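You operate a simulated robot arm through the tools that you are given. There is no shell and no other tool. Be economical: measure what you need, move in short steps, check, and stop when the job is done.

You are at the controls of a simulated robot arm. One attempt, no reset.

Task
Prime the filler: 3 strokes of the red lever into the drip cup.
Fine: park the spout, then open the yellow valve, then stroke; shut the valve after; lay the white pad on the drip tray; spill nothing.

Only the result counts: the job must be done as asked and must still hold three seconds after the hand-in. Knocking over, shifting, dropping, spilling or breaking anything else fails it.

Robot
A 7-joint arm with a two-finger parallel gripper, fixed in place. Base frame: the origin is at the foot of the arm, x ahead of it, y to its left, z up. Units: mm, rad, N and s.
Its first joint turns from -2.897 to 2.897 rad. Payload 4.4 kg.
Tool frame: the origin (TCP) lies between the finger pads and is the grasp point; the fingertips stand 23 mm ahead of it; z points along the fingers, y is the line along which they close. The gripper opens to 94 mm. The fingers are 38 mm wide and 10 mm thick; the gripper's body (54 by 96 mm) begins 39 mm behind the TCP.
Orientation is told as [roll, pitch, yaw] about the base's x, y, z axes, in that order, counted from this pose: with the fingers straight down and closing along the base's y, the tool's x points along the base's -x, its y along +y and its z along -z.

Tools
- The arm moves only by the tool send_rows. Its argument "motion" is a list that holds one entry, the list of rows, each a list of 7 numbers: the shift along the tool's x, y, z in units of 25 mm (1.0 is 25 mm), then the turn, a rotation vector about the tool's x, y, z in units of 5 degrees (1.0 is 5 degrees), then the finger opening in mm, from 0 to 94. In form: [[[tx, ty, tz, wx, wy, wz, grip], ...]]. A call has 1 to 20 rows; each row shifts and turns the commanded pose from where the row before left it, along the tool's axes as they then stand. A call with a number of a shift or a turn outside -1 to 1 is refused whole. Each row takes 0.2 s and may step no farther than 50 mm and 0.15 rad from the row before; otherwise, or with a gripper value out of range, the whole call is refused. Where a pose cannot be reached the arm comes as near as it can. A force on the tool above 50 N (or 10 N above the force at the start of the call, whichever is more), or a blocked arm, ends the call early, and 0.2 s more pass. Each finger travels about 72 mm/s and halts on what it meets, pressing with about 32 N; the grip force reading is that of the motor and also rises with nothing between the fingers. The clock runs only during rows and for 0.2 s after the last one: add rows that do not move to give the fingers time. It gives the time, the measured TCP pose, the force on the tool (base axes), the opening and the grip force at its end, in the units of the frame above (readings bear some noise).
- Cameras (640 x 400 px; columns grow to the right, rows downward): "scene" is fixed at [219.3, 501.9, 1369.3]; the picture's right is [0.21, -0.98, 0.00], its down [0.03, 0.01, -1.00] and it looks along [0.98, 0.21, 0.03] (base axes); focal length 214 px, centre (320, 200). "wrist" rides on the gripper at [-39, 0, -44] in the tool frame; the picture's right is [0.00, -1.00, 0.00], its down [0.97, 0.00, -0.24] and it looks along [0.24, 0.00, 0.97] (tool axes); focal length 218 px, centre (320, 200). There is no depth. A picture from a camera that has moved, and an enlarged one, comes with that camera's place and axes in the base frame and with its lens.
- snapshot(camera): a new picture of that camera. No time passes.
- inspect(camera, box): a new picture of the part [left, top, right, bottom] of that camera's present view, enlarged. No time passes.
- sign_off(): hands the job in; it is judged then, once.

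Work in short steps. Places have to be worked out from the pictures, the camera data and where the tool is seen: move nearer, look again, correct. Check each grasp and each placing, and mend what went wrong. You have 120 turns and 76 pictures in all, those below and enlarged ones among them. Open the gripper and draw the arm clear of the work before you hand the job in, unless the task says otherwise; then end with one line.

The tools are called after ">>>" as a command line: name --argument value ..., lists and objects as JSON in quotes. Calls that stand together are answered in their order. send_rows: Moves the arm, as the interface text tells. Its arguments: {"type":"object","properties":{"motion":{"type":"array"}},"required":["motion"]} The other tools are called the same way: snapshot (camera) takes a picture; inspect (camera, box) takes an enlarged picture of a part of a camera's view; sign_off () hands the job in.

At the start:

```text
t: 0.0
eef_pos: [388.8, 520.7, 1325.9]
tcp_rot: [-0.001, -0.001, 0.001]
contact_force: [-0.1, -0.5, 0.4]
width: 94.1
finger_force: 0.0
```

scene: 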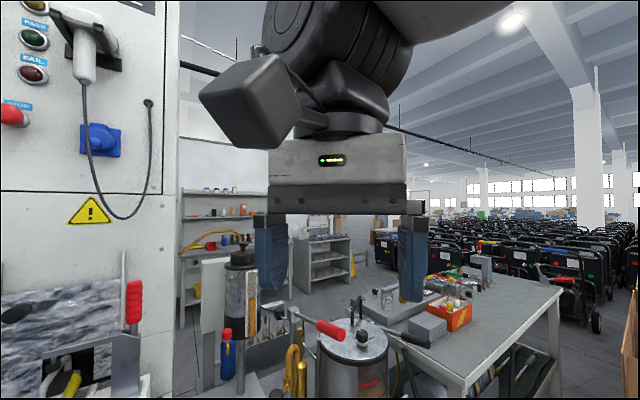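
wrist: 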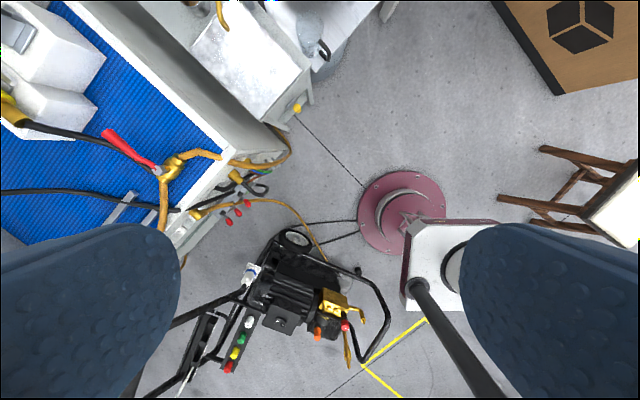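

The opening views are cluttered, so I'll enlarge parts of them to identify the filler, lever, valve, spout, pad and tray.

>>> inspect --camera "scene" --box '[180, 220, 500, 400]'

>>> inspect --camera "scene" --box '[0, 220, 260, 400]'

>>> inspect --camera "wrist" --box '[0, 0, 330, 250]'

```text
2.00 times, centred on (340, 310) of scene
camera zoom: at [219.3, 501.9, 1369.3], right [0.21, -0.98, 0.0], down [0.03, 0.01, -1.0], along [0.98, 0.21, 0.03], focal length 429 px, centre (280, -20)
```

zoom: 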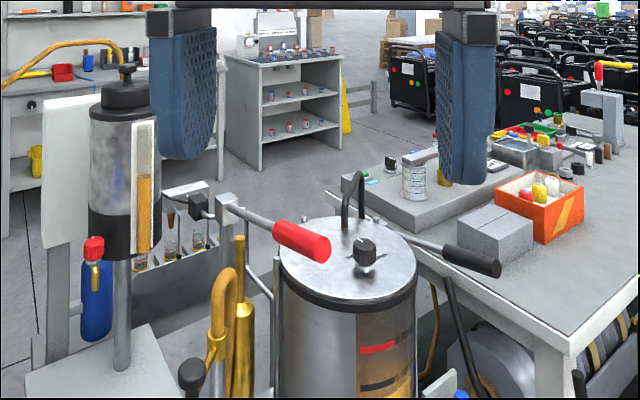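

```text
2.22 times, centred on (130, 310) of scene
camera zoom: at [219.3, 501.9, 1369.3], right [0.21, -0.98, 0.0], down [0.03, 0.01, -1.0], along [0.98, 0.21, 0.03], focal length 477 px, centre (742, -44)
```

zoom: 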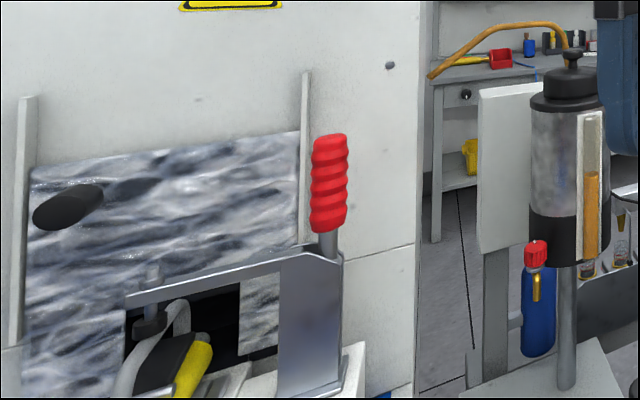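

```text
1.60 times, centred on (165, 125) of wrist
camera zoom: at [427.8, 520.6, 1368.6], right [0.0, -1.0, 0.0], down [-0.97, 0.0, 0.24], along [-0.24, 0.0, -0.97], focal length 349 px, centre (568, 320)
```

zoom: 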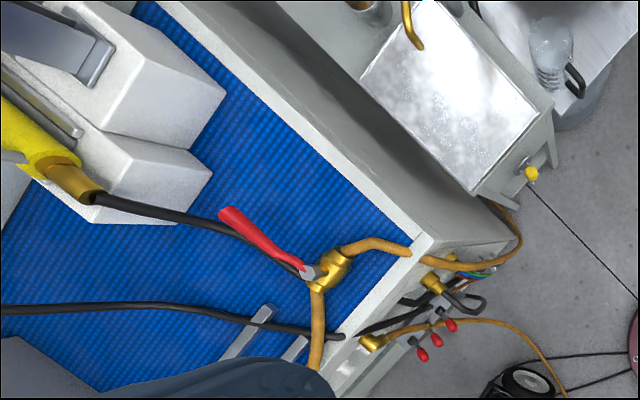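

I'll tilt the wrist camera forward (+x) to look at the filler area.

>>> send_rows --motion '[[[0, 0, 0, 0, -1, 0, 94], [0, 0, 0, 0, -1, 0, 94], [0, 0, 0, 0, -1, 0, 94], [0, 0, 0, 0, -1, 0, 94], [0, 0, 0, 0, -1, 0, 94], [0, 0, 0, 0, -1, 0, 94], [0, 0, 0, 0, -1, 0, 94], [0, 0, 0, 0, -1, 0, 94], [0, 0, 0, 0, -1, 0, 94]]]'

>>> snapshot --camera "wrist"

>>> snapshot --camera "scene"

```text
t: 2.0
eef_pos: [388.9, 522.9, 1323.3]
tcp_rot: [-0.002, -0.786, 0.0]
contact_force: [-0.4, 0.4, 0.8]
width: 94.3
finger_force: 0.0
```

```text
70 pictures are left
camera wrist: at [385.5, 520.6, 1383.0], right [0.0, -1.0, 0.0], down [-0.86, 0.0, -0.52], along [0.52, 0.0, -0.86], focal length 218 px, centre (320, 200)
```

wrist: 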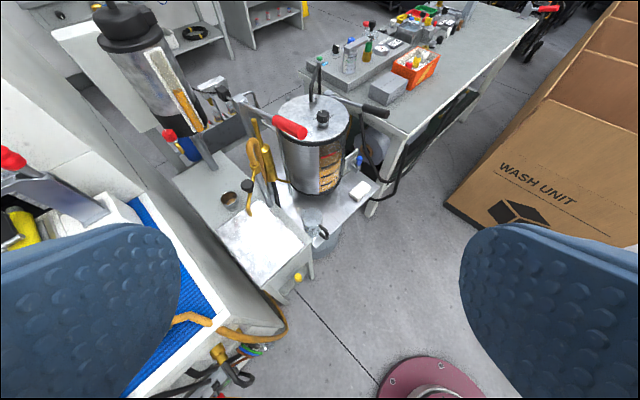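

```text
69 pictures are left
```

scene: 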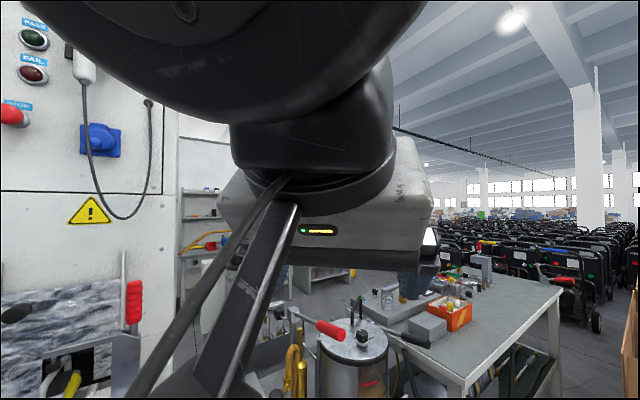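

Now the station is visible. I'll enlarge it.

>>> inspect --camera "wrist" --box '[160, 60, 400, 210]'

>>> inspect --camera "wrist" --box '[190, 150, 350, 300]'

```text
2.67 times, centred on (280, 135) of wrist
camera zoom: at [385.5, 520.6, 1383.0], right [0.0, -1.0, 0.0], down [-0.86, 0.0, -0.52], along [0.52, 0.0, -0.86], focal length 582 px, centre (427, 373)
```

zoom: 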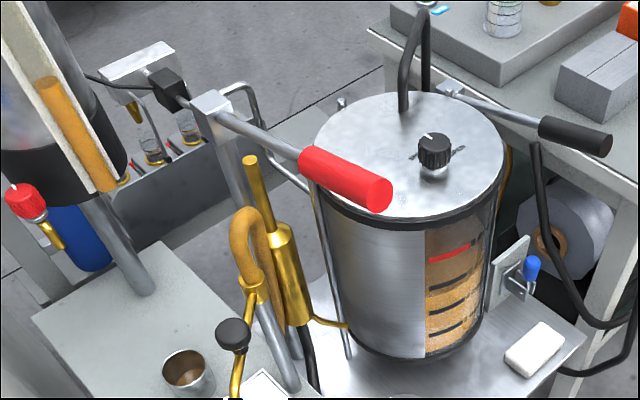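

```text
2.67 times, centred on (270, 225) of wrist
camera zoom: at [385.5, 520.6, 1383.0], right [0.0, -1.0, 0.0], down [-0.86, 0.0, -0.52], along [0.52, 0.0, -0.86], focal length 582 px, centre (453, 133)
```

zoom: 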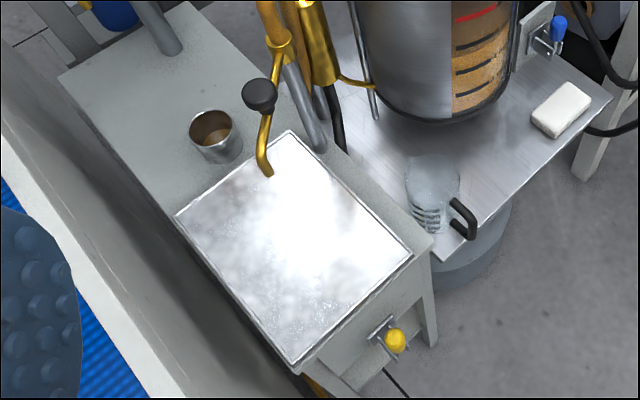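

The red lever handle triangulates to about (777,590,1050). I'll move along the tool axis 175 mm for a closer second viewpoint.

>>> send_rows --motion '[[[0, 0.5, 1, 0, 0, 0, 94], [0, 0.5, 1, 0, 0, 0, 94], [0, 0.5, 1, 0, 0, 0, 94], [0, 0.5, 1, 0, 0, 0, 94], [0, 0.5, 1, 0, 0, 0, 94], [0, 0.5, 1, 0, 0, 0, 94], [0, 0.5, 1, 0, 0, 0, 94]]]'

>>> snapshot --camera "wrist"

```text
t: 3.6
eef_pos: [513.5, 609.8, 1201.0]
tcp_rot: [-0.001, -0.786, 0.0]
contact_force: [-0.3, -0.2, 1.0]
width: 93.9
finger_force: 0.0
```

```text
66 pictures are left
camera wrist: at [509.6, 608.3, 1259.1], right [0.0, -1.0, 0.0], down [-0.86, 0.0, -0.52], along [0.52, 0.0, -0.86], focal length 218 px, centre (320, 200)
```

wrist: 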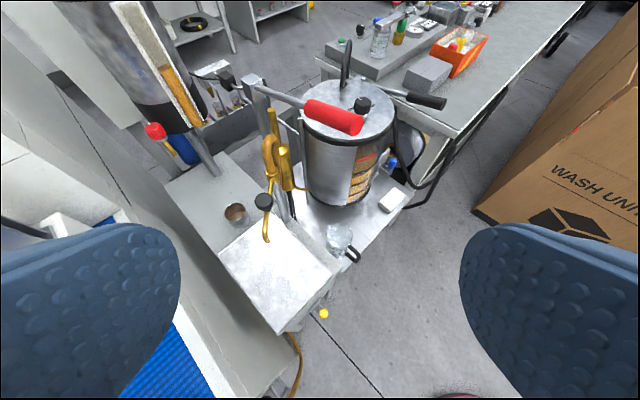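

>>> inspect --camera "wrist" --box '[200, 80, 360, 200]'

>>> inspect --camera "wrist" --box '[200, 180, 430, 340]'

```text
3.33 times, centred on (280, 140) of wrist
camera zoom: at [509.6, 608.3, 1259.1], right [0.0, -1.0, 0.0], down [-0.86, 0.0, -0.52], along [0.52, 0.0, -0.86], focal length 728 px, centre (453, 400)
```

zoom: 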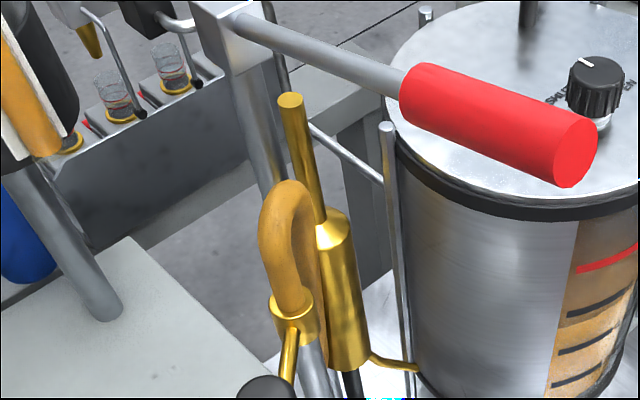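

```text
2.50 times, centred on (315, 260) of wrist
camera zoom: at [509.6, 608.3, 1259.1], right [0.0, -1.0, 0.0], down [-0.86, 0.0, -0.52], along [0.52, 0.0, -0.86], focal length 546 px, centre (332, 50)
```

zoom: 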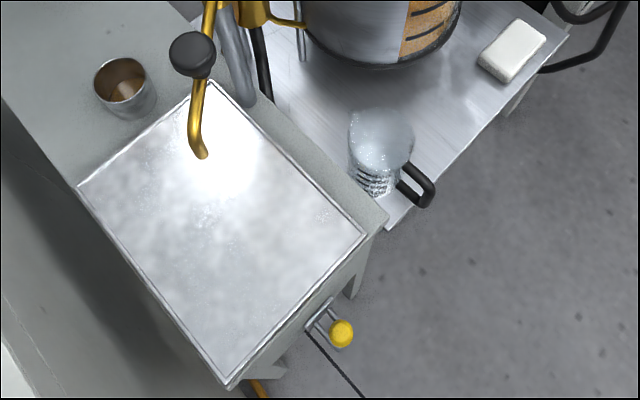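

Triangulating: spout tip ≈(663,713,844), knob ≈(725,715,897), tray centre ≈(664,729,670), lever running from a pivot near (961,754,992) to its handle end (746,559,1059), all aligned about 45° to the base. I'll yaw the tool 45° to face the station and look again.

>>> send_rows --motion '[[[0, 0, 0, -0.707, 0, -0.707, 94], [0, 0, 0, -0.707, 0, -0.707, 94], [0, 0, 0, -0.707, 0, -0.707, 94], [0, 0, 0, -0.707, 0, -0.707, 94], [0, 0, 0, -0.707, 0, -0.707, 94], [0, 0, 0, -0.707, 0, -0.707, 94], [0, 0, 0, -0.707, 0, -0.707, 94], [0, 0, 0, -0.707, 0, -0.707, 94], [0, 0, 0, -0.707, 0, -0.707, 94]]]'

>>> snapshot --camera "wrist"

```text
t: 5.6
eef_pos: [513.1, 609.0, 1201.1]
tcp_rot: [0.0, -0.785, 0.785]
contact_force: [-0.7, -0.3, -0.5]
width: 94.2
finger_force: 0.2
```

```text
63 pictures are left
camera wrist: at [510.3, 605.6, 1259.3], right [0.71, -0.71, 0.0], down [-0.61, -0.6, -0.52], along [0.37, 0.37, -0.86], focal length 218 px, centre (320, 200)
```

wrist: 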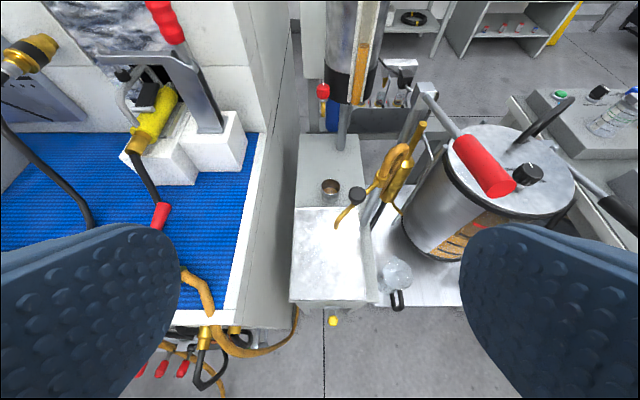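

>>> inspect --camera "wrist" --box '[280, 60, 460, 220]'

>>> inspect --camera "wrist" --box '[280, 190, 460, 350]'

```text
2.50 times, centred on (370, 140) of wrist
camera zoom: at [510.3, 605.6, 1259.3], right [0.71, -0.71, 0.0], down [-0.61, -0.6, -0.52], along [0.37, 0.37, -0.86], focal length 546 px, centre (195, 350)
```

zoom: 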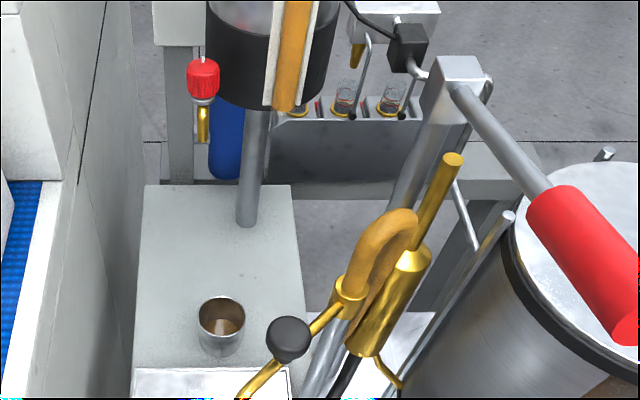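

```text
2.50 times, centred on (370, 270) of wrist
camera zoom: at [510.3, 605.6, 1259.3], right [0.71, -0.71, 0.0], down [-0.61, -0.6, -0.52], along [0.37, 0.37, -0.86], focal length 546 px, centre (195, 25)
```

zoom: 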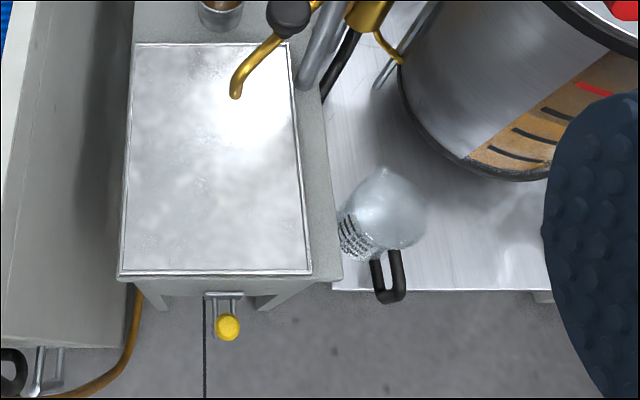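

In the station frame (u outward, v right): knob ≈(u1018,v6,z897), pivot ≈(1054,57), cup ≈(1164,-36). I'll approach to about 100 mm behind the knob, keeping the 45° pitch.

>>> send_rows --motion '[[[0.204, -0.273, 0.99, 0, 0, 0, 94], [0.204, -0.273, 0.99, 0, 0, 0, 94], [0.204, -0.273, 0.99, 0, 0, 0, 94], [0.204, -0.273, 0.99, 0, 0, 0, 94], [0.204, -0.273, 0.99, 0, 0, 0, 94], [0.204, -0.273, 0.99, 0, 0, 0, 94], [0.204, -0.273, 0.99, 0, 0, 0, 94], [0.204, -0.273, 0.99, 0, 0, 0, 94], [0.204, -0.273, 0.99, 0, 0, 0, 94]]]'

>>> snapshot --camera "wrist"

>>> snapshot --camera "scene"

```text
t: 7.6
eef_pos: [645.8, 654.1, 1012.7]
tcp_rot: [0.001, -0.787, 0.785]
contact_force: [-0.2, 0.6, 1.0]
width: 94.1
finger_force: 0.1
```

```text
60 pictures are left
camera wrist: at [642.4, 650.5, 1069.7], right [0.71, -0.71, 0.0], down [-0.61, -0.6, -0.52], along [0.37, 0.37, -0.86], focal length 218 px, centre (320, 200)
```

wrist: 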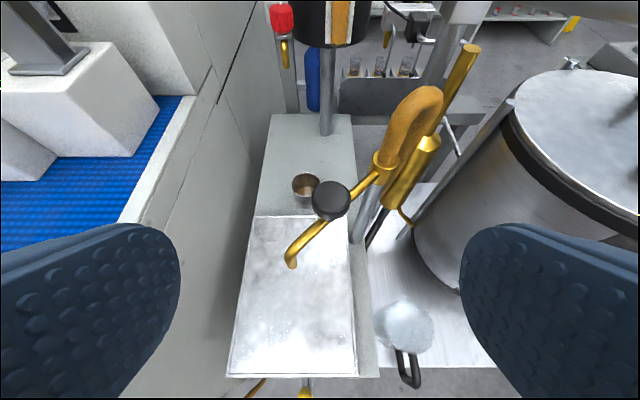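

```text
59 pictures are left
```

scene: 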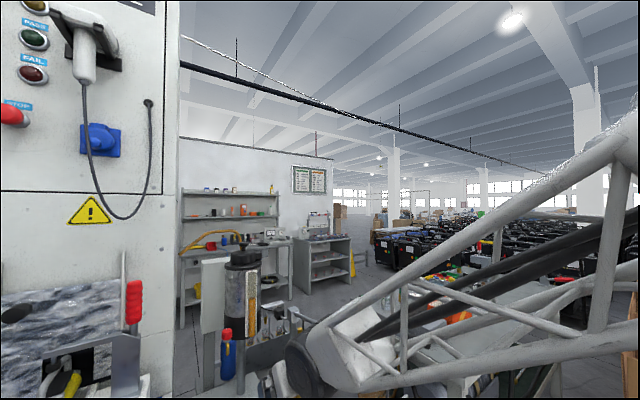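

>>> inspect --camera "wrist" --box '[220, 60, 480, 300]'

```text
1.67 times, centred on (350, 180) of wrist
camera zoom: at [642.4, 650.5, 1069.7], right [0.71, -0.71, 0.0], down [-0.61, -0.6, -0.52], along [0.37, 0.37, -0.86], focal length 364 px, centre (270, 233)
```

zoom: 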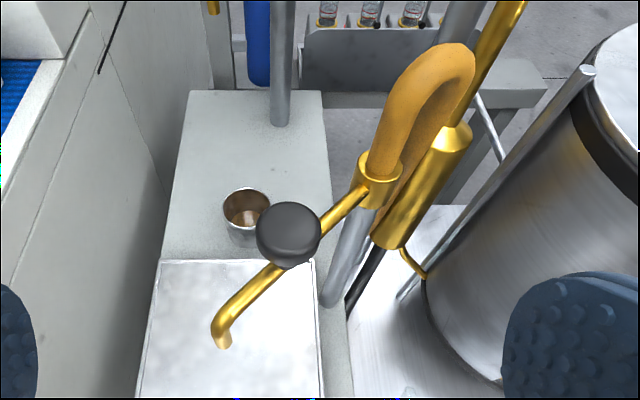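

Refined: knob ≈(u1011,v4,z909), pivot ≈(1071,58), tip ≈(969,-34,852), cup rim ≈(1173,-35,701), so about 95° of swing. I'll move in to straddle the knob with the fingers at 60 mm.

>>> send_rows --motion '[[[0.067, -0.08, 0, 0, 0, 0, 60], [0.067, -0.08, 0.98, 0, 0, 0, 60], [0.067, -0.08, 0.98, 0, 0, 0, 60], [0.067, -0.08, 0.98, 0, 0, 0, 60], [0.067, -0.08, 0.98, 0, 0, 0, 60]]]'

>>> snapshot --camera "wrist"

```text
t: 8.8
eef_pos: [696.2, 692.3, 935.8]
tcp_rot: [0.001, -0.788, 0.785]
contact_force: [-0.2, 0.4, 0.5]
width: 60.2
finger_force: 0.2
```

```text
57 pictures are left
camera wrist: at [693.6, 688.6, 994.7], right [0.71, -0.71, 0.0], down [-0.61, -0.6, -0.52], along [0.37, 0.37, -0.86], focal length 218 px, centre (320, 200)
```

wrist: 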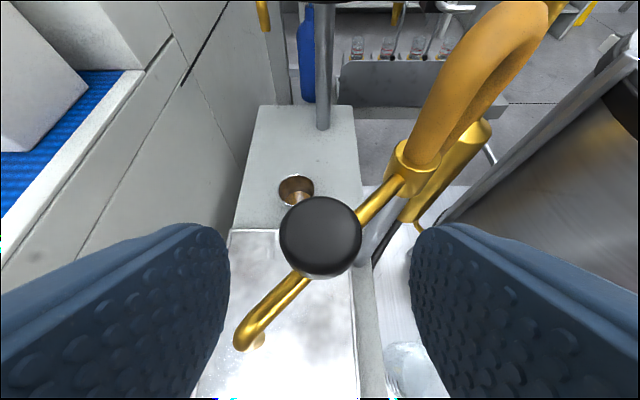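

The knob is centred and roughly 40 mm ahead of the TCP. I'll advance 25 mm and close on it.

>>> send_rows --motion '[[[0, 0, 1, 0, 0, 0, 60], [0, 0, 0, 0, 0, 0, 45], [0, 0, 0, 0, 0, 0, 25], [0, 0, 0, 0, 0, 0, 25], [0, 0, 0, 0, 0, 0, 25]]]'

>>> snapshot --camera "wrist"

```text
t: 10.0
eef_pos: [708.5, 704.7, 918.9]
tcp_rot: [0.001, -0.785, 0.783]
contact_force: [0.2, 2.9, -0.6]
width: 33.3
finger_force: 45.3
```

```text
56 pictures are left
camera wrist: at [705.9, 700.5, 975.9], right [0.71, -0.71, 0.0], down [-0.61, -0.6, -0.52], along [0.37, 0.36, -0.86], focal length 218 px, centre (320, 200)
```

wrist: 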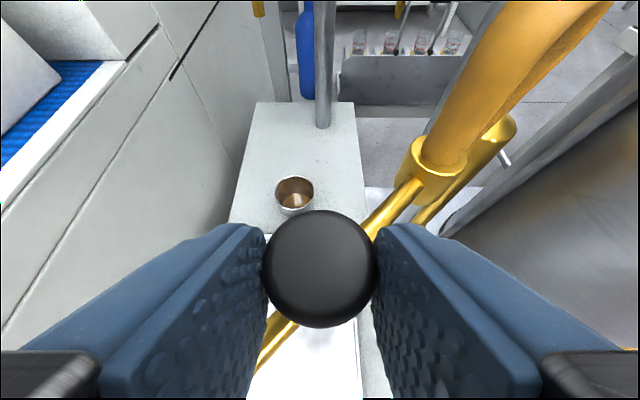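

Knob is gripped (33 mm). I'll swing the first 30° along the arc and check the forces.

>>> send_rows --motion '[[[-0.147, 0.192, 0.147, 0, 0, 0, 25], [-0.147, 0.192, 0.147, 0, 0, 0, 25], [-0.168, 0.152, 0.168, 0, 0, 0, 25], [-0.168, 0.152, 0.168, 0, 0, 0, 25], [-0.185, 0.11, 0.185, 0, 0, 0, 25], [-0.185, 0.11, 0.185, 0, 0, 0, 25]]]'

>>> snapshot --camera "wrist"

```text
t: 11.4
eef_pos: [718.0, 745.4, 917.6]
tcp_rot: [-0.001, -0.786, 0.783]
contact_force: [10.9, -12.1, -1.9]
width: 33.0
finger_force: 44.3
```

```text
55 pictures are left
camera wrist: at [715.5, 742.1, 975.9], right [0.71, -0.71, 0.0], down [-0.61, -0.6, -0.52], along [0.37, 0.36, -0.86], focal length 218 px, centre (320, 200)
```

wrist: 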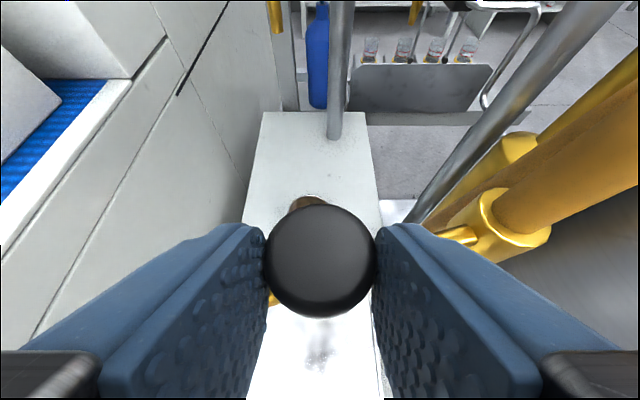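

Force is 16 N toward +v, so the true radius is a bit smaller; I'll trim the arc inward and go on 30°.

>>> send_rows --motion '[[[-0.19, 0, 0.19, 0, 0, 0, 25], [-0.19, 0, 0.19, 0, 0, 0, 25], [-0.2, -0.02, 0.2, 0, 0, 0, 25], [-0.2, -0.02, 0.2, 0, 0, 0, 25], [-0.2, -0.06, 0.2, 0, 0, 0, 25], [-0.2, -0.06, 0.2, 0, 0, 0, 25]]]'

>>> snapshot --camera "wrist"

```text
t: 12.5
eef_pos: [737.4, 768.4, 916.9]
tcp_rot: [0.001, -0.785, 0.788]
contact_force: [-6.5, 9.1, -0.1]
width: 33.0
finger_force: 44.8
stopped in row 5: the force on the tool passed its limit (the readings are from after the stop); the commanded pose is now the measured one
```

```text
54 pictures are left
camera wrist: at [734.2, 765.0, 975.9], right [0.71, -0.7, 0.0], down [-0.6, -0.61, -0.52], along [0.36, 0.37, -0.86], focal length 218 px, centre (320, 200)
```

wrist: 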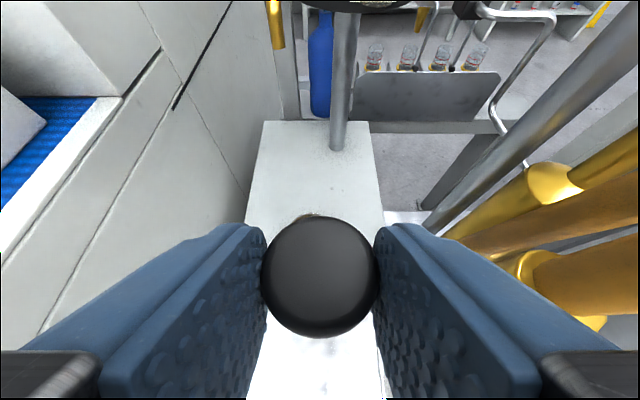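

Fitting the three arc points gives pivot (1070.6, 62.6) and r≈85. I'll continue along the corrected arc.

>>> send_rows --motion '[[[-0.204, 0.0, 0.204, 0, 0, 0, 25], [-0.204, -0.04, 0.204, 0, 0, 0, 25], [-0.2, -0.085, 0.2, 0, 0, 0, 25], [-0.2, -0.1, 0.2, 0, 0, 0, 25]]]'

```text
t: 13.5
eef_pos: [760.6, 786.5, 916.6]
tcp_rot: [0.001, -0.786, 0.788]
contact_force: [-26.2, 37.9, 0.0]
width: 33.0
finger_force: 44.5
```

Strong outward radial force (45 N toward −v), so I'm cutting inside the arc. I'll ease outward 2 mm and take a look.

>>> send_rows --motion '[[[0, 0.1, 0, 0, 0, 0, 25], [0, 0.06, 0, 0, 0, 0, 25]]]'

>>> snapshot --camera "wrist"

```text
t: 14.1
eef_pos: [759.6, 785.8, 917.7]
tcp_rot: [0.0, -0.787, 0.786]
contact_force: [-1.6, 13.3, -0.9]
width: 33.0
finger_force: 44.8
```

```text
53 pictures are left
camera wrist: at [757.2, 782.6, 975.9], right [0.71, -0.71, 0.0], down [-0.61, -0.61, -0.52], along [0.37, 0.37, -0.86], focal length 218 px, centre (320, 200)
```

wrist: 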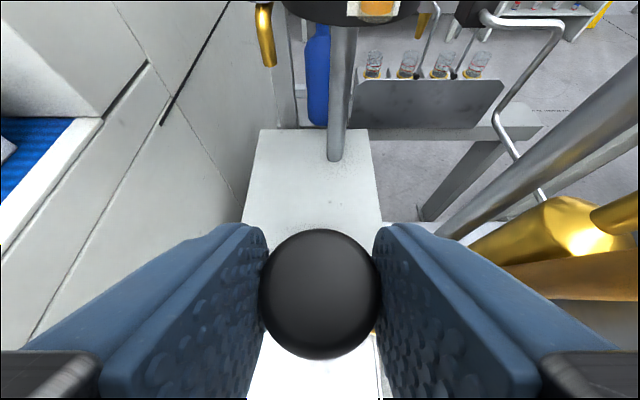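

The knob slipped ~8 mm in the pads because it must turn inside the grip. I'll yaw the tool with the arm for the remaining ~30°, as a rigid rotation about the pivot; half first.

>>> send_rows --motion '[[[-0.192, -0.07, 0.192, 0.693, 0, 0.693, 25], [-0.192, -0.085, 0.192, 0.693, 0, 0.693, 25], [-0.192, -0.092, 0.192, 0.693, 0, 0.693, 25]]]'

>>> snapshot --camera "wrist"

```text
t: 14.9
eef_pos: [777.3, 795.1, 916.8]
tcp_rot: [-0.001, -0.786, 0.53]
contact_force: [2.0, 6.0, -2.8]
width: 32.9
finger_force: 45.3
```

```text
52 pictures are left
camera wrist: at [774.8, 792.3, 976.0], right [0.51, -0.86, 0.0], down [-0.74, -0.43, -0.52], along [0.45, 0.26, -0.86], focal length 218 px, centre (320, 200)
```

wrist: 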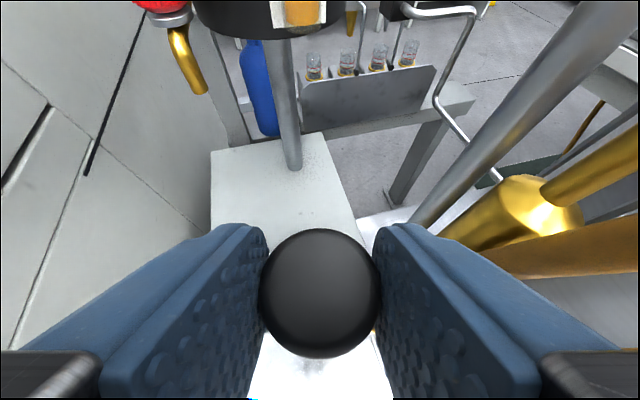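

Low forces and no slip now. I'll do the other half.

>>> send_rows --motion '[[[-0.192, -0.092, 0.192, 0.693, 0, 0.693, 25], [-0.192, -0.092, 0.192, 0.693, 0, 0.693, 25], [-0.192, -0.092, 0.192, 0.693, 0, 0.693, 25]]]'

>>> snapshot --camera "wrist"

>>> inspect --camera "scene" --box '[200, 250, 400, 400]'

```text
t: 15.7
eef_pos: [798.0, 799.1, 918.0]
tcp_rot: [0.0, -0.787, 0.275]
contact_force: [-0.1, 35.7, -8.8]
width: 33.2
finger_force: 45.1
```

```text
51 pictures are left
camera wrist: at [795.1, 797.5, 976.1], right [0.27, -0.96, 0.0], down [-0.82, -0.23, -0.52], along [0.5, 0.14, -0.86], focal length 218 px, centre (320, 200)
```

wrist: 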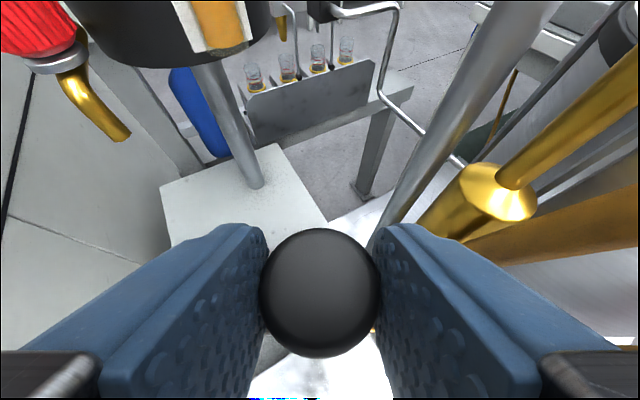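

```text
2.67 times, centred on (300, 325) of scene
camera zoom: at [219.3, 501.9, 1369.3], right [0.21, -0.98, 0.0], down [0.03, 0.01, -1.0], along [0.98, 0.21, 0.03], focal length 572 px, centre (373, -133)
```

zoom: 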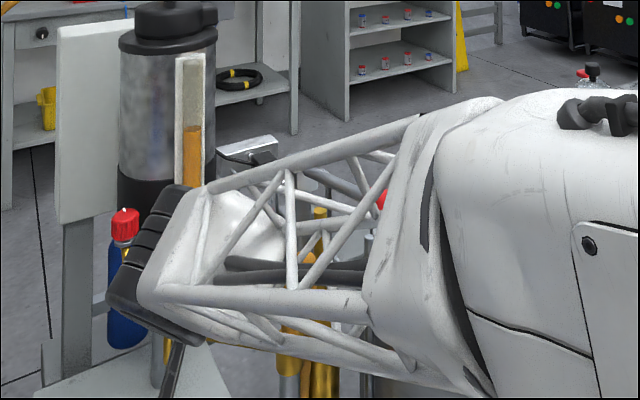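

The knob is now at ≈−44° about the pivot (target −43.6°). I'll relieve the radial force, open, and back off along the tool axis to check.

>>> send_rows --motion '[[[0, 0.07, 0, 0, 0, 0, 25], [0, 0, 0, 0, 0, 0, 60], [0, 0, 0, 0, 0, 0, 60], [0, 0, -0.5, 0, 0, 0, 60], [0, 0, -1, 0, 0, 0, 60], [0, 0, -1, 0, 0, 0, 60], [0, 0, -1, 0, 0, 0, 60], [0, 0, -1, 0, 0, 0, 60]]]'

>>> snapshot --camera "wrist"

```text
t: 17.5
eef_pos: [722.6, 777.6, 997.3]
tcp_rot: [0.0, -0.786, 0.274]
contact_force: [0.4, -0.5, -0.4]
width: 60.2
finger_force: 0.0
```

```text
49 pictures are left
camera wrist: at [719.0, 775.6, 1054.8], right [0.27, -0.96, 0.0], down [-0.82, -0.23, -0.52], along [0.5, 0.14, -0.86], focal length 218 px, centre (320, 200)
```

wrist: 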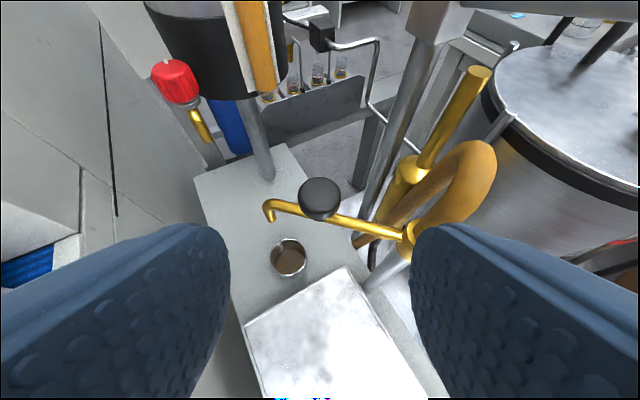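

The spout tip projects to (805,854) and the cup centre to ≈(810,852), so it is parked over the cup. Next I'll retract, yaw back to 45°, and drop in front of the stand to look at the yellow valve (≈(556,598,552)).

>>> send_rows --motion '[[[0, 0, -1, -0.688, 0, -0.688, 60], [0, 0, -1, -0.688, 0, -0.688, 60], [0, 0, -1, -0.688, 0, -0.688, 60], [0, 0, -1, -0.688, 0, -0.688, 60], [0, 0, -1, -0.688, 0, -0.688, 60], [0, 0, -1, -0.688, 0, -0.688, 60]]]'

>>> send_rows --motion '[[[0.96, -0.07, 0, 0, 0, 0, 60], [0.96, -0.07, 0, 0, 0, 0, 60], [0.96, -0.07, 0, 0, 0, 0, 60], [0.96, -0.07, 0, 0, 0, 0, 60], [0.96, -0.07, 0, 0, 0, 0, 60], [0.96, -0.07, 0, 0, 0, 0, 60], [0.96, -0.07, 0, 0, 0, 0, 60], [0.96, -0.07, 0, 0, 0, 0, 60], [0.96, -0.07, 0, 0, 0, 0, 60], [0.96, -0.07, 0, 0, 0, 0, 60], [0.96, -0.07, 0, 0, 0, 0, 60], [0.96, -0.07, 0, 0, 0, 0, 60], [0.96, -0.07, 0, 0, 0, 0, 60], [0.96, -0.07, 0, 0, 0, 0, 60]]]'

>>> snapshot --camera "wrist"

```text
t: 18.9
eef_pos: [629.2, 729.8, 1104.6]
tcp_rot: [0.0, -0.785, 0.784]
contact_force: [-0.6, 0.0, -0.8]
width: 59.7
finger_force: 0.0
```

```text
t: 21.9
eef_pos: [479.7, 543.4, 866.4]
tcp_rot: [0.0, -0.788, 0.783]
contact_force: [0.1, 0.4, -0.5]
width: 60.0
finger_force: 0.0
```

```text
48 pictures are left
camera wrist: at [476.3, 539.7, 924.5], right [0.71, -0.71, 0.0], down [-0.61, -0.6, -0.52], along [0.37, 0.37, -0.86], focal length 218 px, centre (320, 200)
```

wrist: 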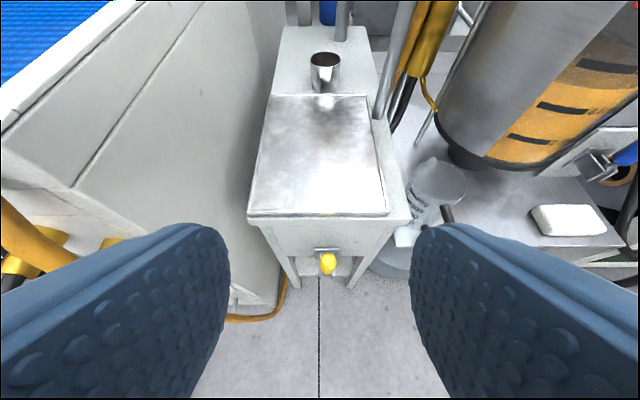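

>>> send_rows --motion '[[[0.99, 0, -0.42, 0, -1, 0, 60], [0.99, 0, -0.42, 0, -1, 0, 60], [0.99, 0, -0.42, 0, -1, 0, 60], [0.99, 0, -0.42, 0, -1, 0, 60], [0, 0, 0, 0, -1, 0, 60], [0, 0, 0, 0, -1, 0, 60]]]'

>>> snapshot --camera "wrist"

>>> inspect --camera "wrist" --box '[240, 160, 400, 300]'

```text
t: 23.3
eef_pos: [430.5, 486.5, 823.5]
tcp_rot: [-0.076, -1.243, 0.83]
contact_force: [-0.5, -0.2, -0.2]
width: 60.4
finger_force: 0.0
out of reach, approached as far as the arm can: row 1, 2
```

```text
47 pictures are left
camera wrist: at [408.4, 465.5, 874.8], right [0.69, -0.73, 0.03], down [-0.38, -0.39, -0.84], along [0.62, 0.57, -0.54], focal length 218 px, centre (320, 200)
```

wrist: 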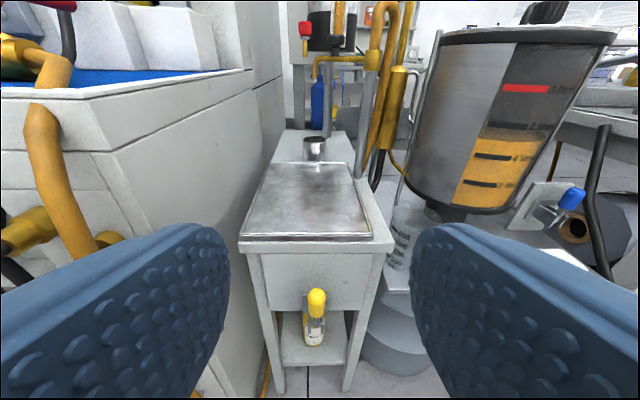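

```text
2.86 times, centred on (320, 230) of wrist
camera zoom: at [408.4, 465.5, 874.8], right [0.69, -0.73, 0.03], down [-0.38, -0.39, -0.84], along [0.62, 0.57, -0.54], focal length 624 px, centre (320, 114)
```

zoom: 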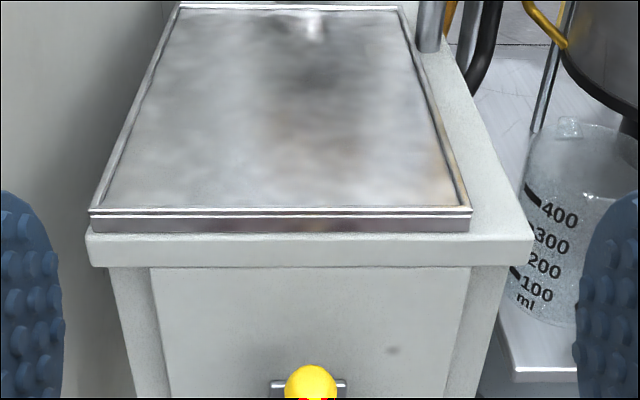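

>>> inspect --camera "wrist" --box '[260, 260, 370, 360]'

>>> inspect --camera "wrist" --box '[510, 140, 640, 260]'

```text
4.00 times, centred on (315, 310) of wrist
camera zoom: at [408.4, 465.5, 874.8], right [0.69, -0.73, 0.03], down [-0.38, -0.39, -0.84], along [0.62, 0.57, -0.54], focal length 873 px, centre (340, -240)
```

zoom: 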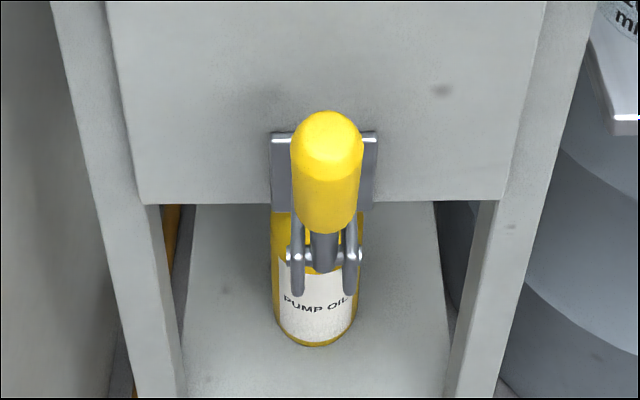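

```text
3.33 times, centred on (575, 200) of wrist
camera zoom: at [408.4, 465.5, 874.8], right [0.69, -0.73, 0.03], down [-0.38, -0.39, -0.84], along [0.62, 0.57, -0.54], focal length 728 px, centre (-530, 200)
```

zoom: 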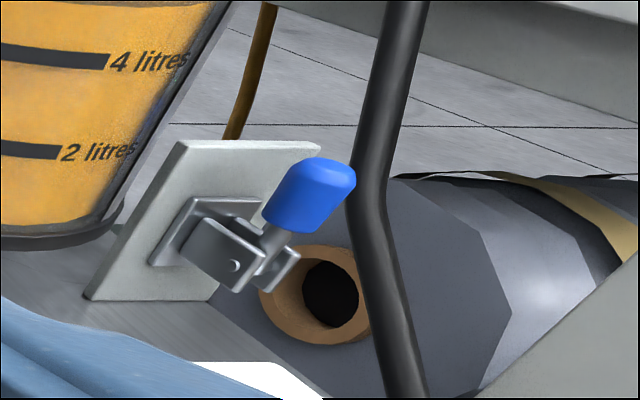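

The yellow valve is a hinged lever, about vertical: pin ≈(u812,z500), tip ≈(816,z588), v≈−32. I'll go back to 45° pitch and position in front/above it.

>>> send_rows --motion '[[[0, 0, 0, 0, 1, 0, 60], [0, 0, 0, 0, 1, 0, 60], [0, 0, 0, 0, 1, 0, 60], [0, 0, 0, 0, 1, 0, 60], [0, 0, 0, 0, 1, 0, 60], [0, 0, 0, 0, 0.5, 0, 60]]]'

```text
t: 24.7
eef_pos: [430.5, 486.0, 824.0]
tcp_rot: [-0.035, -0.759, 0.781]
contact_force: [0.3, 0.3, 0.1]
width: 59.7
finger_force: 0.0
```

>>> send_rows --motion '[[[0.27, -0.038, 0.958, 0, 0, 0, 60], [0.27, -0.038, 0.958, 0, 0, 0, 60], [0.27, -0.038, 0.958, 0, 0, 0, 60], [0.27, -0.038, 0.958, 0, 0, 0, 60], [0.27, -0.038, 0.958, 0, 0, 0, 60], [0.27, -0.038, 0.958, 0, 0, 0, 60], [0.27, -0.038, 0.958, 0, 0, 0, 60], [0.27, -0.038, 0.958, 0, 0, 0, 60]]]'

>>> snapshot --camera "wrist"

```text
t: 26.5
eef_pos: [505.9, 540.4, 647.9]
tcp_rot: [-0.036, -0.763, 0.779]
contact_force: [0.4, -0.5, 0.0]
width: 59.9
finger_force: 0.0
```

```text
43 pictures are left
camera wrist: at [503.0, 539.5, 706.6], right [0.69, -0.73, 0.03], down [-0.62, -0.6, -0.5], along [0.38, 0.32, -0.87], focal length 218 px, centre (320, 200)
```

wrist: 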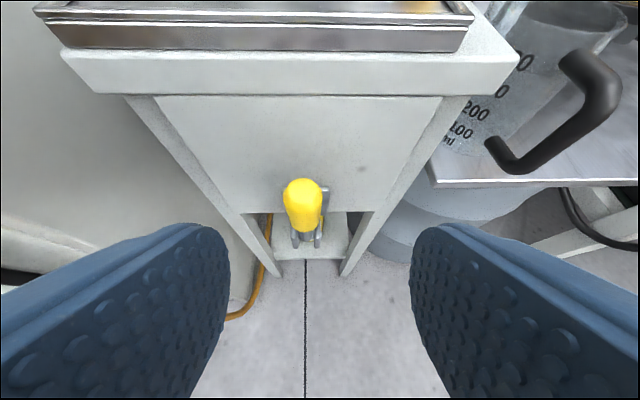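

The tip fits ≈(820,−32,577). I'll shift 12 mm left and advance ~100 mm to straddle it.

>>> send_rows --motion '[[[0, 0.12, 0.8, 0, 0, 0, 60], [0, 0.12, 0.8, 0, 0, 0, 60], [0, 0.12, 0.8, 0, 0, 0, 60], [0, 0.12, 0.8, 0, 0, 0, 60]]]'

>>> snapshot --camera "wrist"

```text
t: 27.5
eef_pos: [540.3, 587.7, 589.8]
tcp_rot: [-0.035, -0.761, 0.78]
contact_force: [-0.1, 0.0, 0.6]
width: 60.1
finger_force: 0.0
```

```text
42 pictures are left
camera wrist: at [537.5, 585.3, 648.0], right [0.69, -0.73, 0.03], down [-0.62, -0.6, -0.5], along [0.38, 0.32, -0.87], focal length 218 px, centre (320, 200)
```

wrist: 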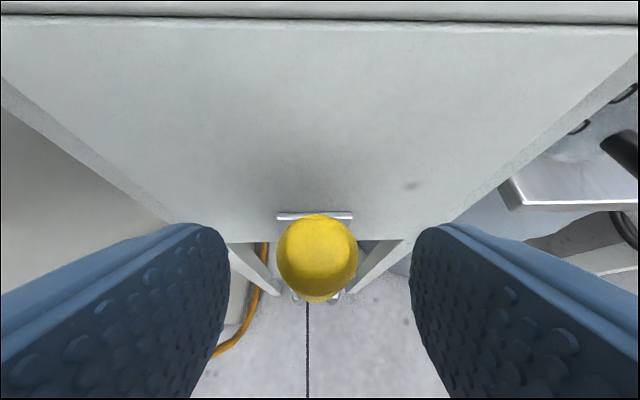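

Tip is ~25 mm ahead and centred. Advance 25 mm and close.

>>> send_rows --motion '[[[0.1, 0, 0.5, 0, 0, 0, 60], [0.1, 0, 0.5, 0, 0, 0, 60], [0, 0, 0, 0, 0, 0, 40], [0, 0, 0, 0, 0, 0, 20], [0, 0, 0, 0, 0, 0, 20], [0, 0, 0, 0, 0, 0, 20]]]'

>>> snapshot --camera "wrist"

```text
t: 28.9
eef_pos: [549.8, 596.4, 568.8]
tcp_rot: [-0.035, -0.761, 0.78]
contact_force: [-16.4, 33.6, -10.0]
width: 26.9
finger_force: 45.1
```

```text
41 pictures are left
camera wrist: at [546.7, 594.8, 626.6], right [0.69, -0.73, 0.03], down [-0.62, -0.61, -0.5], along [0.38, 0.33, -0.87], focal length 218 px, centre (320, 200)
```

wrist: 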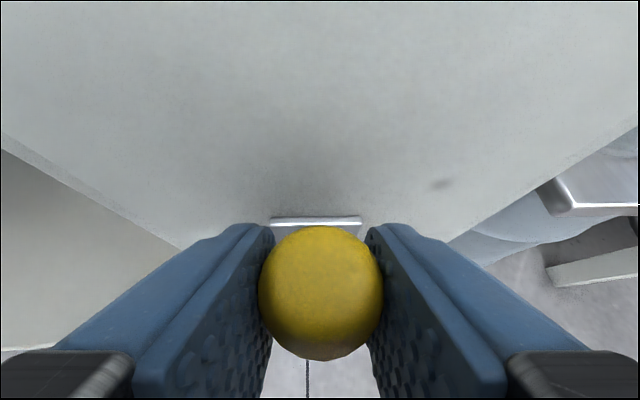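

Gripped (27 mm) with a lateral preload. I'll ease that, then pull the handle out about 20° on an arc around the pin.

>>> send_rows --motion '[[[0, 0.05, 0, 0, 0, 0, 20], [0.185, 0, -0.15, 0, 0, 0, 20], [0.185, 0, -0.15, 0, 0, 0, 20], [0.21, 0, -0.115, 0, 0, 0, 20], [0.21, 0, -0.115, 0, 0, 0, 20]]]'

>>> snapshot --camera "wrist"

```text
t: 30.1
eef_pos: [533.4, 580.8, 566.9]
tcp_rot: [-0.037, -0.765, 0.78]
contact_force: [15.0, 10.3, 19.0]
width: 27.1
finger_force: 44.8
```

```text
40 pictures are left
camera wrist: at [530.6, 579.0, 624.6], right [0.69, -0.73, 0.03], down [-0.62, -0.6, -0.5], along [0.38, 0.33, -0.87], focal length 218 px, centre (320, 200)
```

wrist: 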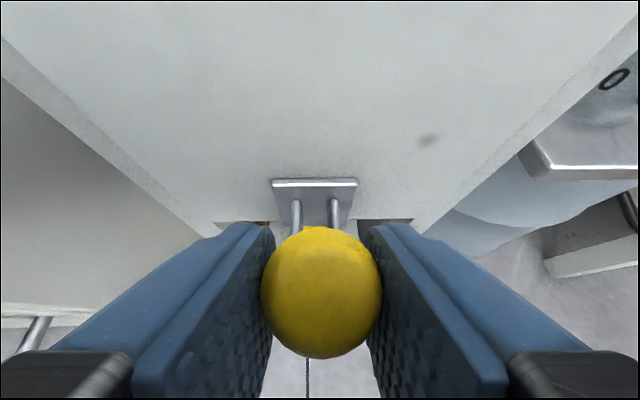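

The lever follows (23 N tangential). Continue ~20° more.

>>> send_rows --motion '[[[0.219, 0, -0.092, 0, 0, 0, 20], [0.219, 0, -0.092, 0, 0, 0, 20], [0.235, 0, -0.044, 0, 0, 0, 20], [0.235, 0, -0.044, 0, 0, 0, 20]]]'

```text
t: 31.1
eef_pos: [515.6, 562.7, 551.5]
tcp_rot: [-0.036, -0.758, 0.78]
contact_force: [10.9, -18.5, 8.4]
width: 29.4
finger_force: 10.3
```

>>> snapshot --camera "wrist"

```text
39 pictures are left
camera wrist: at [512.6, 562.3, 610.4], right [0.69, -0.73, 0.03], down [-0.62, -0.61, -0.49], along [0.37, 0.32, -0.87], focal length 218 px, centre (320, 200)
```

wrist: 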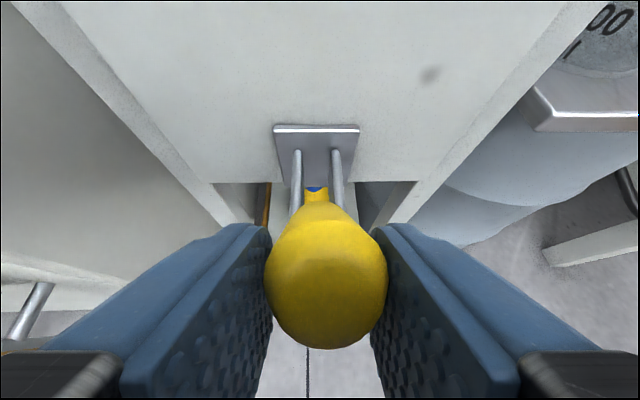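

The handle is now ~45° out and still held. I'll continue downward with a small lateral ease.

>>> send_rows --motion '[[[0.25, -0.03, 0.03, 0, 0, 0, 20], [0.25, 0, 0.03, 0, 0, 0, 20], [0.24, 0, 0.068, 0, 0, 0, 20], [0.24, 0, 0.068, 0, 0, 0, 20]]]'

>>> snapshot --camera "wrist"

```text
t: 32.1
eef_pos: [506.7, 555.0, 532.7]
tcp_rot: [-0.035, -0.761, 0.779]
contact_force: [10.6, -15.4, 5.8]
width: 27.6
finger_force: 9.2
```

```text
38 pictures are left
camera wrist: at [504.2, 553.0, 591.8], right [0.69, -0.73, 0.02], down [-0.62, -0.6, -0.5], along [0.38, 0.32, -0.87], focal length 218 px, centre (320, 200)
```

wrist: 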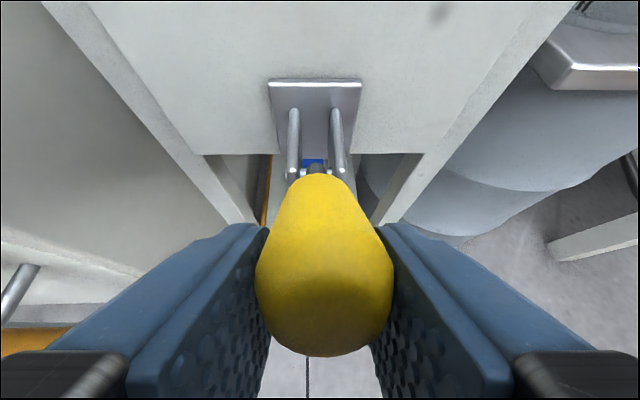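

>>> send_rows --motion '[[[0.22, 0, 0.105, 0, 0, 0, 20], [0.22, 0, 0.105, 0, 0, 0, 20], [0.2, 0, 0.142, 0, 0, 0, 20], [0.2, 0, 0.142, 0, 0, 0, 20]]]'

>>> snapshot --camera "wrist"

```text
t: 33.1
eef_pos: [502.4, 550.4, 509.2]
tcp_rot: [-0.034, -0.762, 0.78]
contact_force: [7.4, -18.2, 9.5]
width: 28.4
finger_force: 9.2
```

```text
37 pictures are left
camera wrist: at [499.9, 548.5, 568.7], right [0.69, -0.73, 0.03], down [-0.62, -0.6, -0.5], along [0.38, 0.32, -0.87], focal length 218 px, centre (320, 200)
```

wrist: 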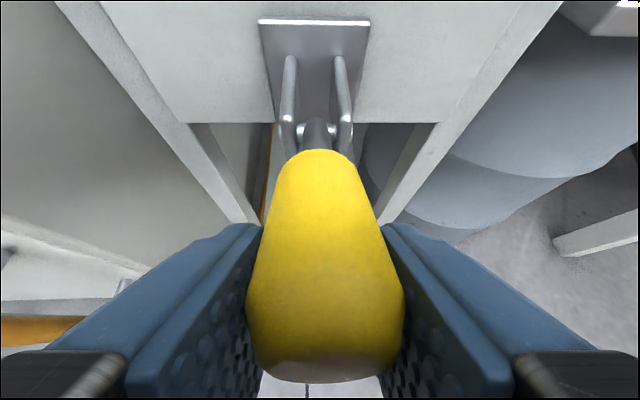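

Pin confirmed at (812,503); handle is ~85° down with little resistance. Continue to find the end stop.

>>> send_rows --motion '[[[0.168, 0, 0.177, 0, 0, 0, 20], [0.168, 0, 0.177, 0, 0, 0, 20], [0.14, 0, 0.2, 0, 0, 0, 20], [0.14, 0, 0.2, 0, 0, 0, 20]]]'

>>> snapshot --camera "wrist"

```text
t: 34.1
eef_pos: [502.6, 550.0, 484.7]
tcp_rot: [-0.04, -0.759, 0.783]
contact_force: [-10.8, -7.7, 6.1]
width: 20.7
finger_force: 1.0
```

```text
36 pictures are left
camera wrist: at [500.0, 549.3, 543.6], right [0.68, -0.73, 0.03], down [-0.62, -0.61, -0.49], along [0.38, 0.32, -0.87], focal length 218 px, centre (320, 200)
```

wrist: 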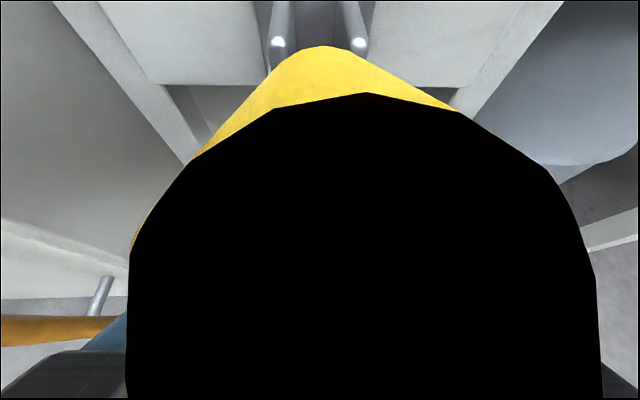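

The handle stopped around horizontal and slid between the fingers toward the palm. I'll open and back out along the tool axis, then inspect.

>>> send_rows --motion '[[[0, 0, 0, 0, 0, 0, 70], [0, 0, 0, 0, 0, 0, 70], [0, 0, 0, 0, 0, 0, 70], [0, 0, 0, 0, 0, 0, 70], [0, 0, -0.4, 0, 0, 0, 70], [0, 0, -0.8, 0, 0, 0, 70], [0, 0, -1, 0, 0, 0, 70], [0, 0, -1, 0, 0, 0, 70]]]'

>>> snapshot --camera "wrist"

```text
t: 35.9
eef_pos: [462.3, 514.1, 543.3]
tcp_rot: [-0.034, -0.762, 0.781]
contact_force: [-0.7, 0.1, -1.0]
width: 70.2
finger_force: 0.1
```

```text
35 pictures are left
camera wrist: at [460.0, 512.5, 602.1], right [0.69, -0.73, 0.03], down [-0.62, -0.6, -0.5], along [0.38, 0.32, -0.87], focal length 218 px, centre (320, 200)
```

wrist: 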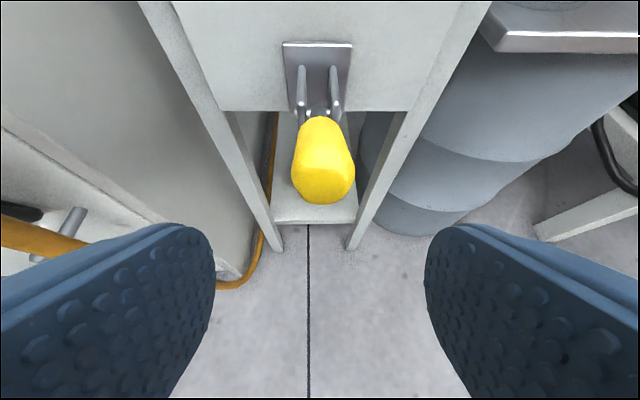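

The handle looks ~70° from vertical; I'm not sure it is at its stop. I'll go above it, close the fingers and press down to test.

>>> send_rows --motion '[[[-0.81, -0.04, 0, 0, 0, 0, 70], [-0.81, -0.04, 0, 0, 0, 0, 70], [-0.81, -0.04, 0, 0, 0, 0, 70], [-0.81, -0.04, 0, 0, 0, 0, 70], [0, 0, 0, 0, 0, 0, 0], [0, 0, 0, 0, 0, 0, 0], [0, 0, 0, 0, 0, 0, 0], [0, 0, 0, 0, 0, 0, 0], [0, 0, 0, 0, 0, 0, 0]]]'

>>> send_rows --motion '[[[0.138, 0, 0.145, 0, 0, 0, 0], [0.138, 0, 0.145, 0, 0, 0, 0], [0.138, 0, 0.145, 0, 0, 0, 0], [0.138, 0, 0.145, 0, 0, 0, 0], [0.138, 0, 0.145, 0, 0, 0, 0]]]'

```text
t: 37.9
eef_pos: [508.0, 552.0, 600.3]
tcp_rot: [-0.034, -0.761, 0.781]
contact_force: [0.4, 0.6, -0.2]
width: 0.1
finger_force: 32.4
```

```text
t: 39.1
eef_pos: [509.0, 551.7, 574.3]
tcp_rot: [-0.035, -0.762, 0.78]
contact_force: [0.2, 0.7, -0.4]
width: 0.0
finger_force: 31.8
```

No contact yet at z=574; continue down.

>>> send_rows --motion '[[[0.138, 0, 0.145, 0, 0, 0, 0], [0.138, 0, 0.145, 0, 0, 0, 0], [0.138, 0, 0.145, 0, 0, 0, 0], [0.138, 0, 0.145, 0, 0, 0, 0], [0.138, 0, 0.145, 0, 0, 0, 0], [0.138, 0, 0.145, 0, 0, 0, 0], [0.138, 0, 0.145, 0, 0, 0, 0]]]'

>>> snapshot --camera "wrist"

```text
t: 39.9
eef_pos: [511.2, 553.8, 565.9]
tcp_rot: [-0.036, -0.769, 0.778]
contact_force: [1.2, 0.1, 6.4]
width: 0.2
finger_force: 31.9
stopped in row 3: the force on the tool passed its limit (the readings are from after the stop); the commanded pose is now the measured one
```

```text
34 pictures are left
camera wrist: at [508.2, 552.1, 624.1], right [0.69, -0.73, 0.02], down [-0.62, -0.6, -0.5], along [0.38, 0.33, -0.86], focal length 218 px, centre (320, 200)
```

wrist: 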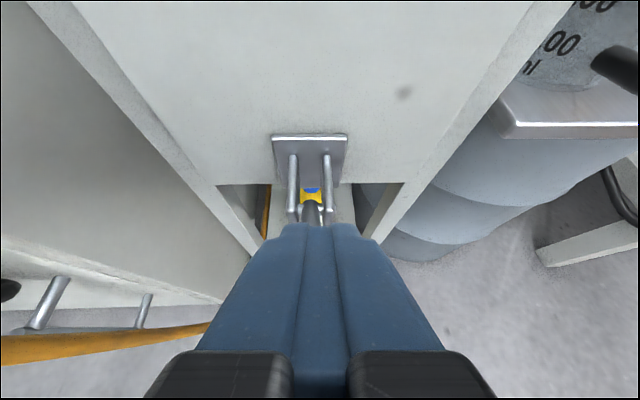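

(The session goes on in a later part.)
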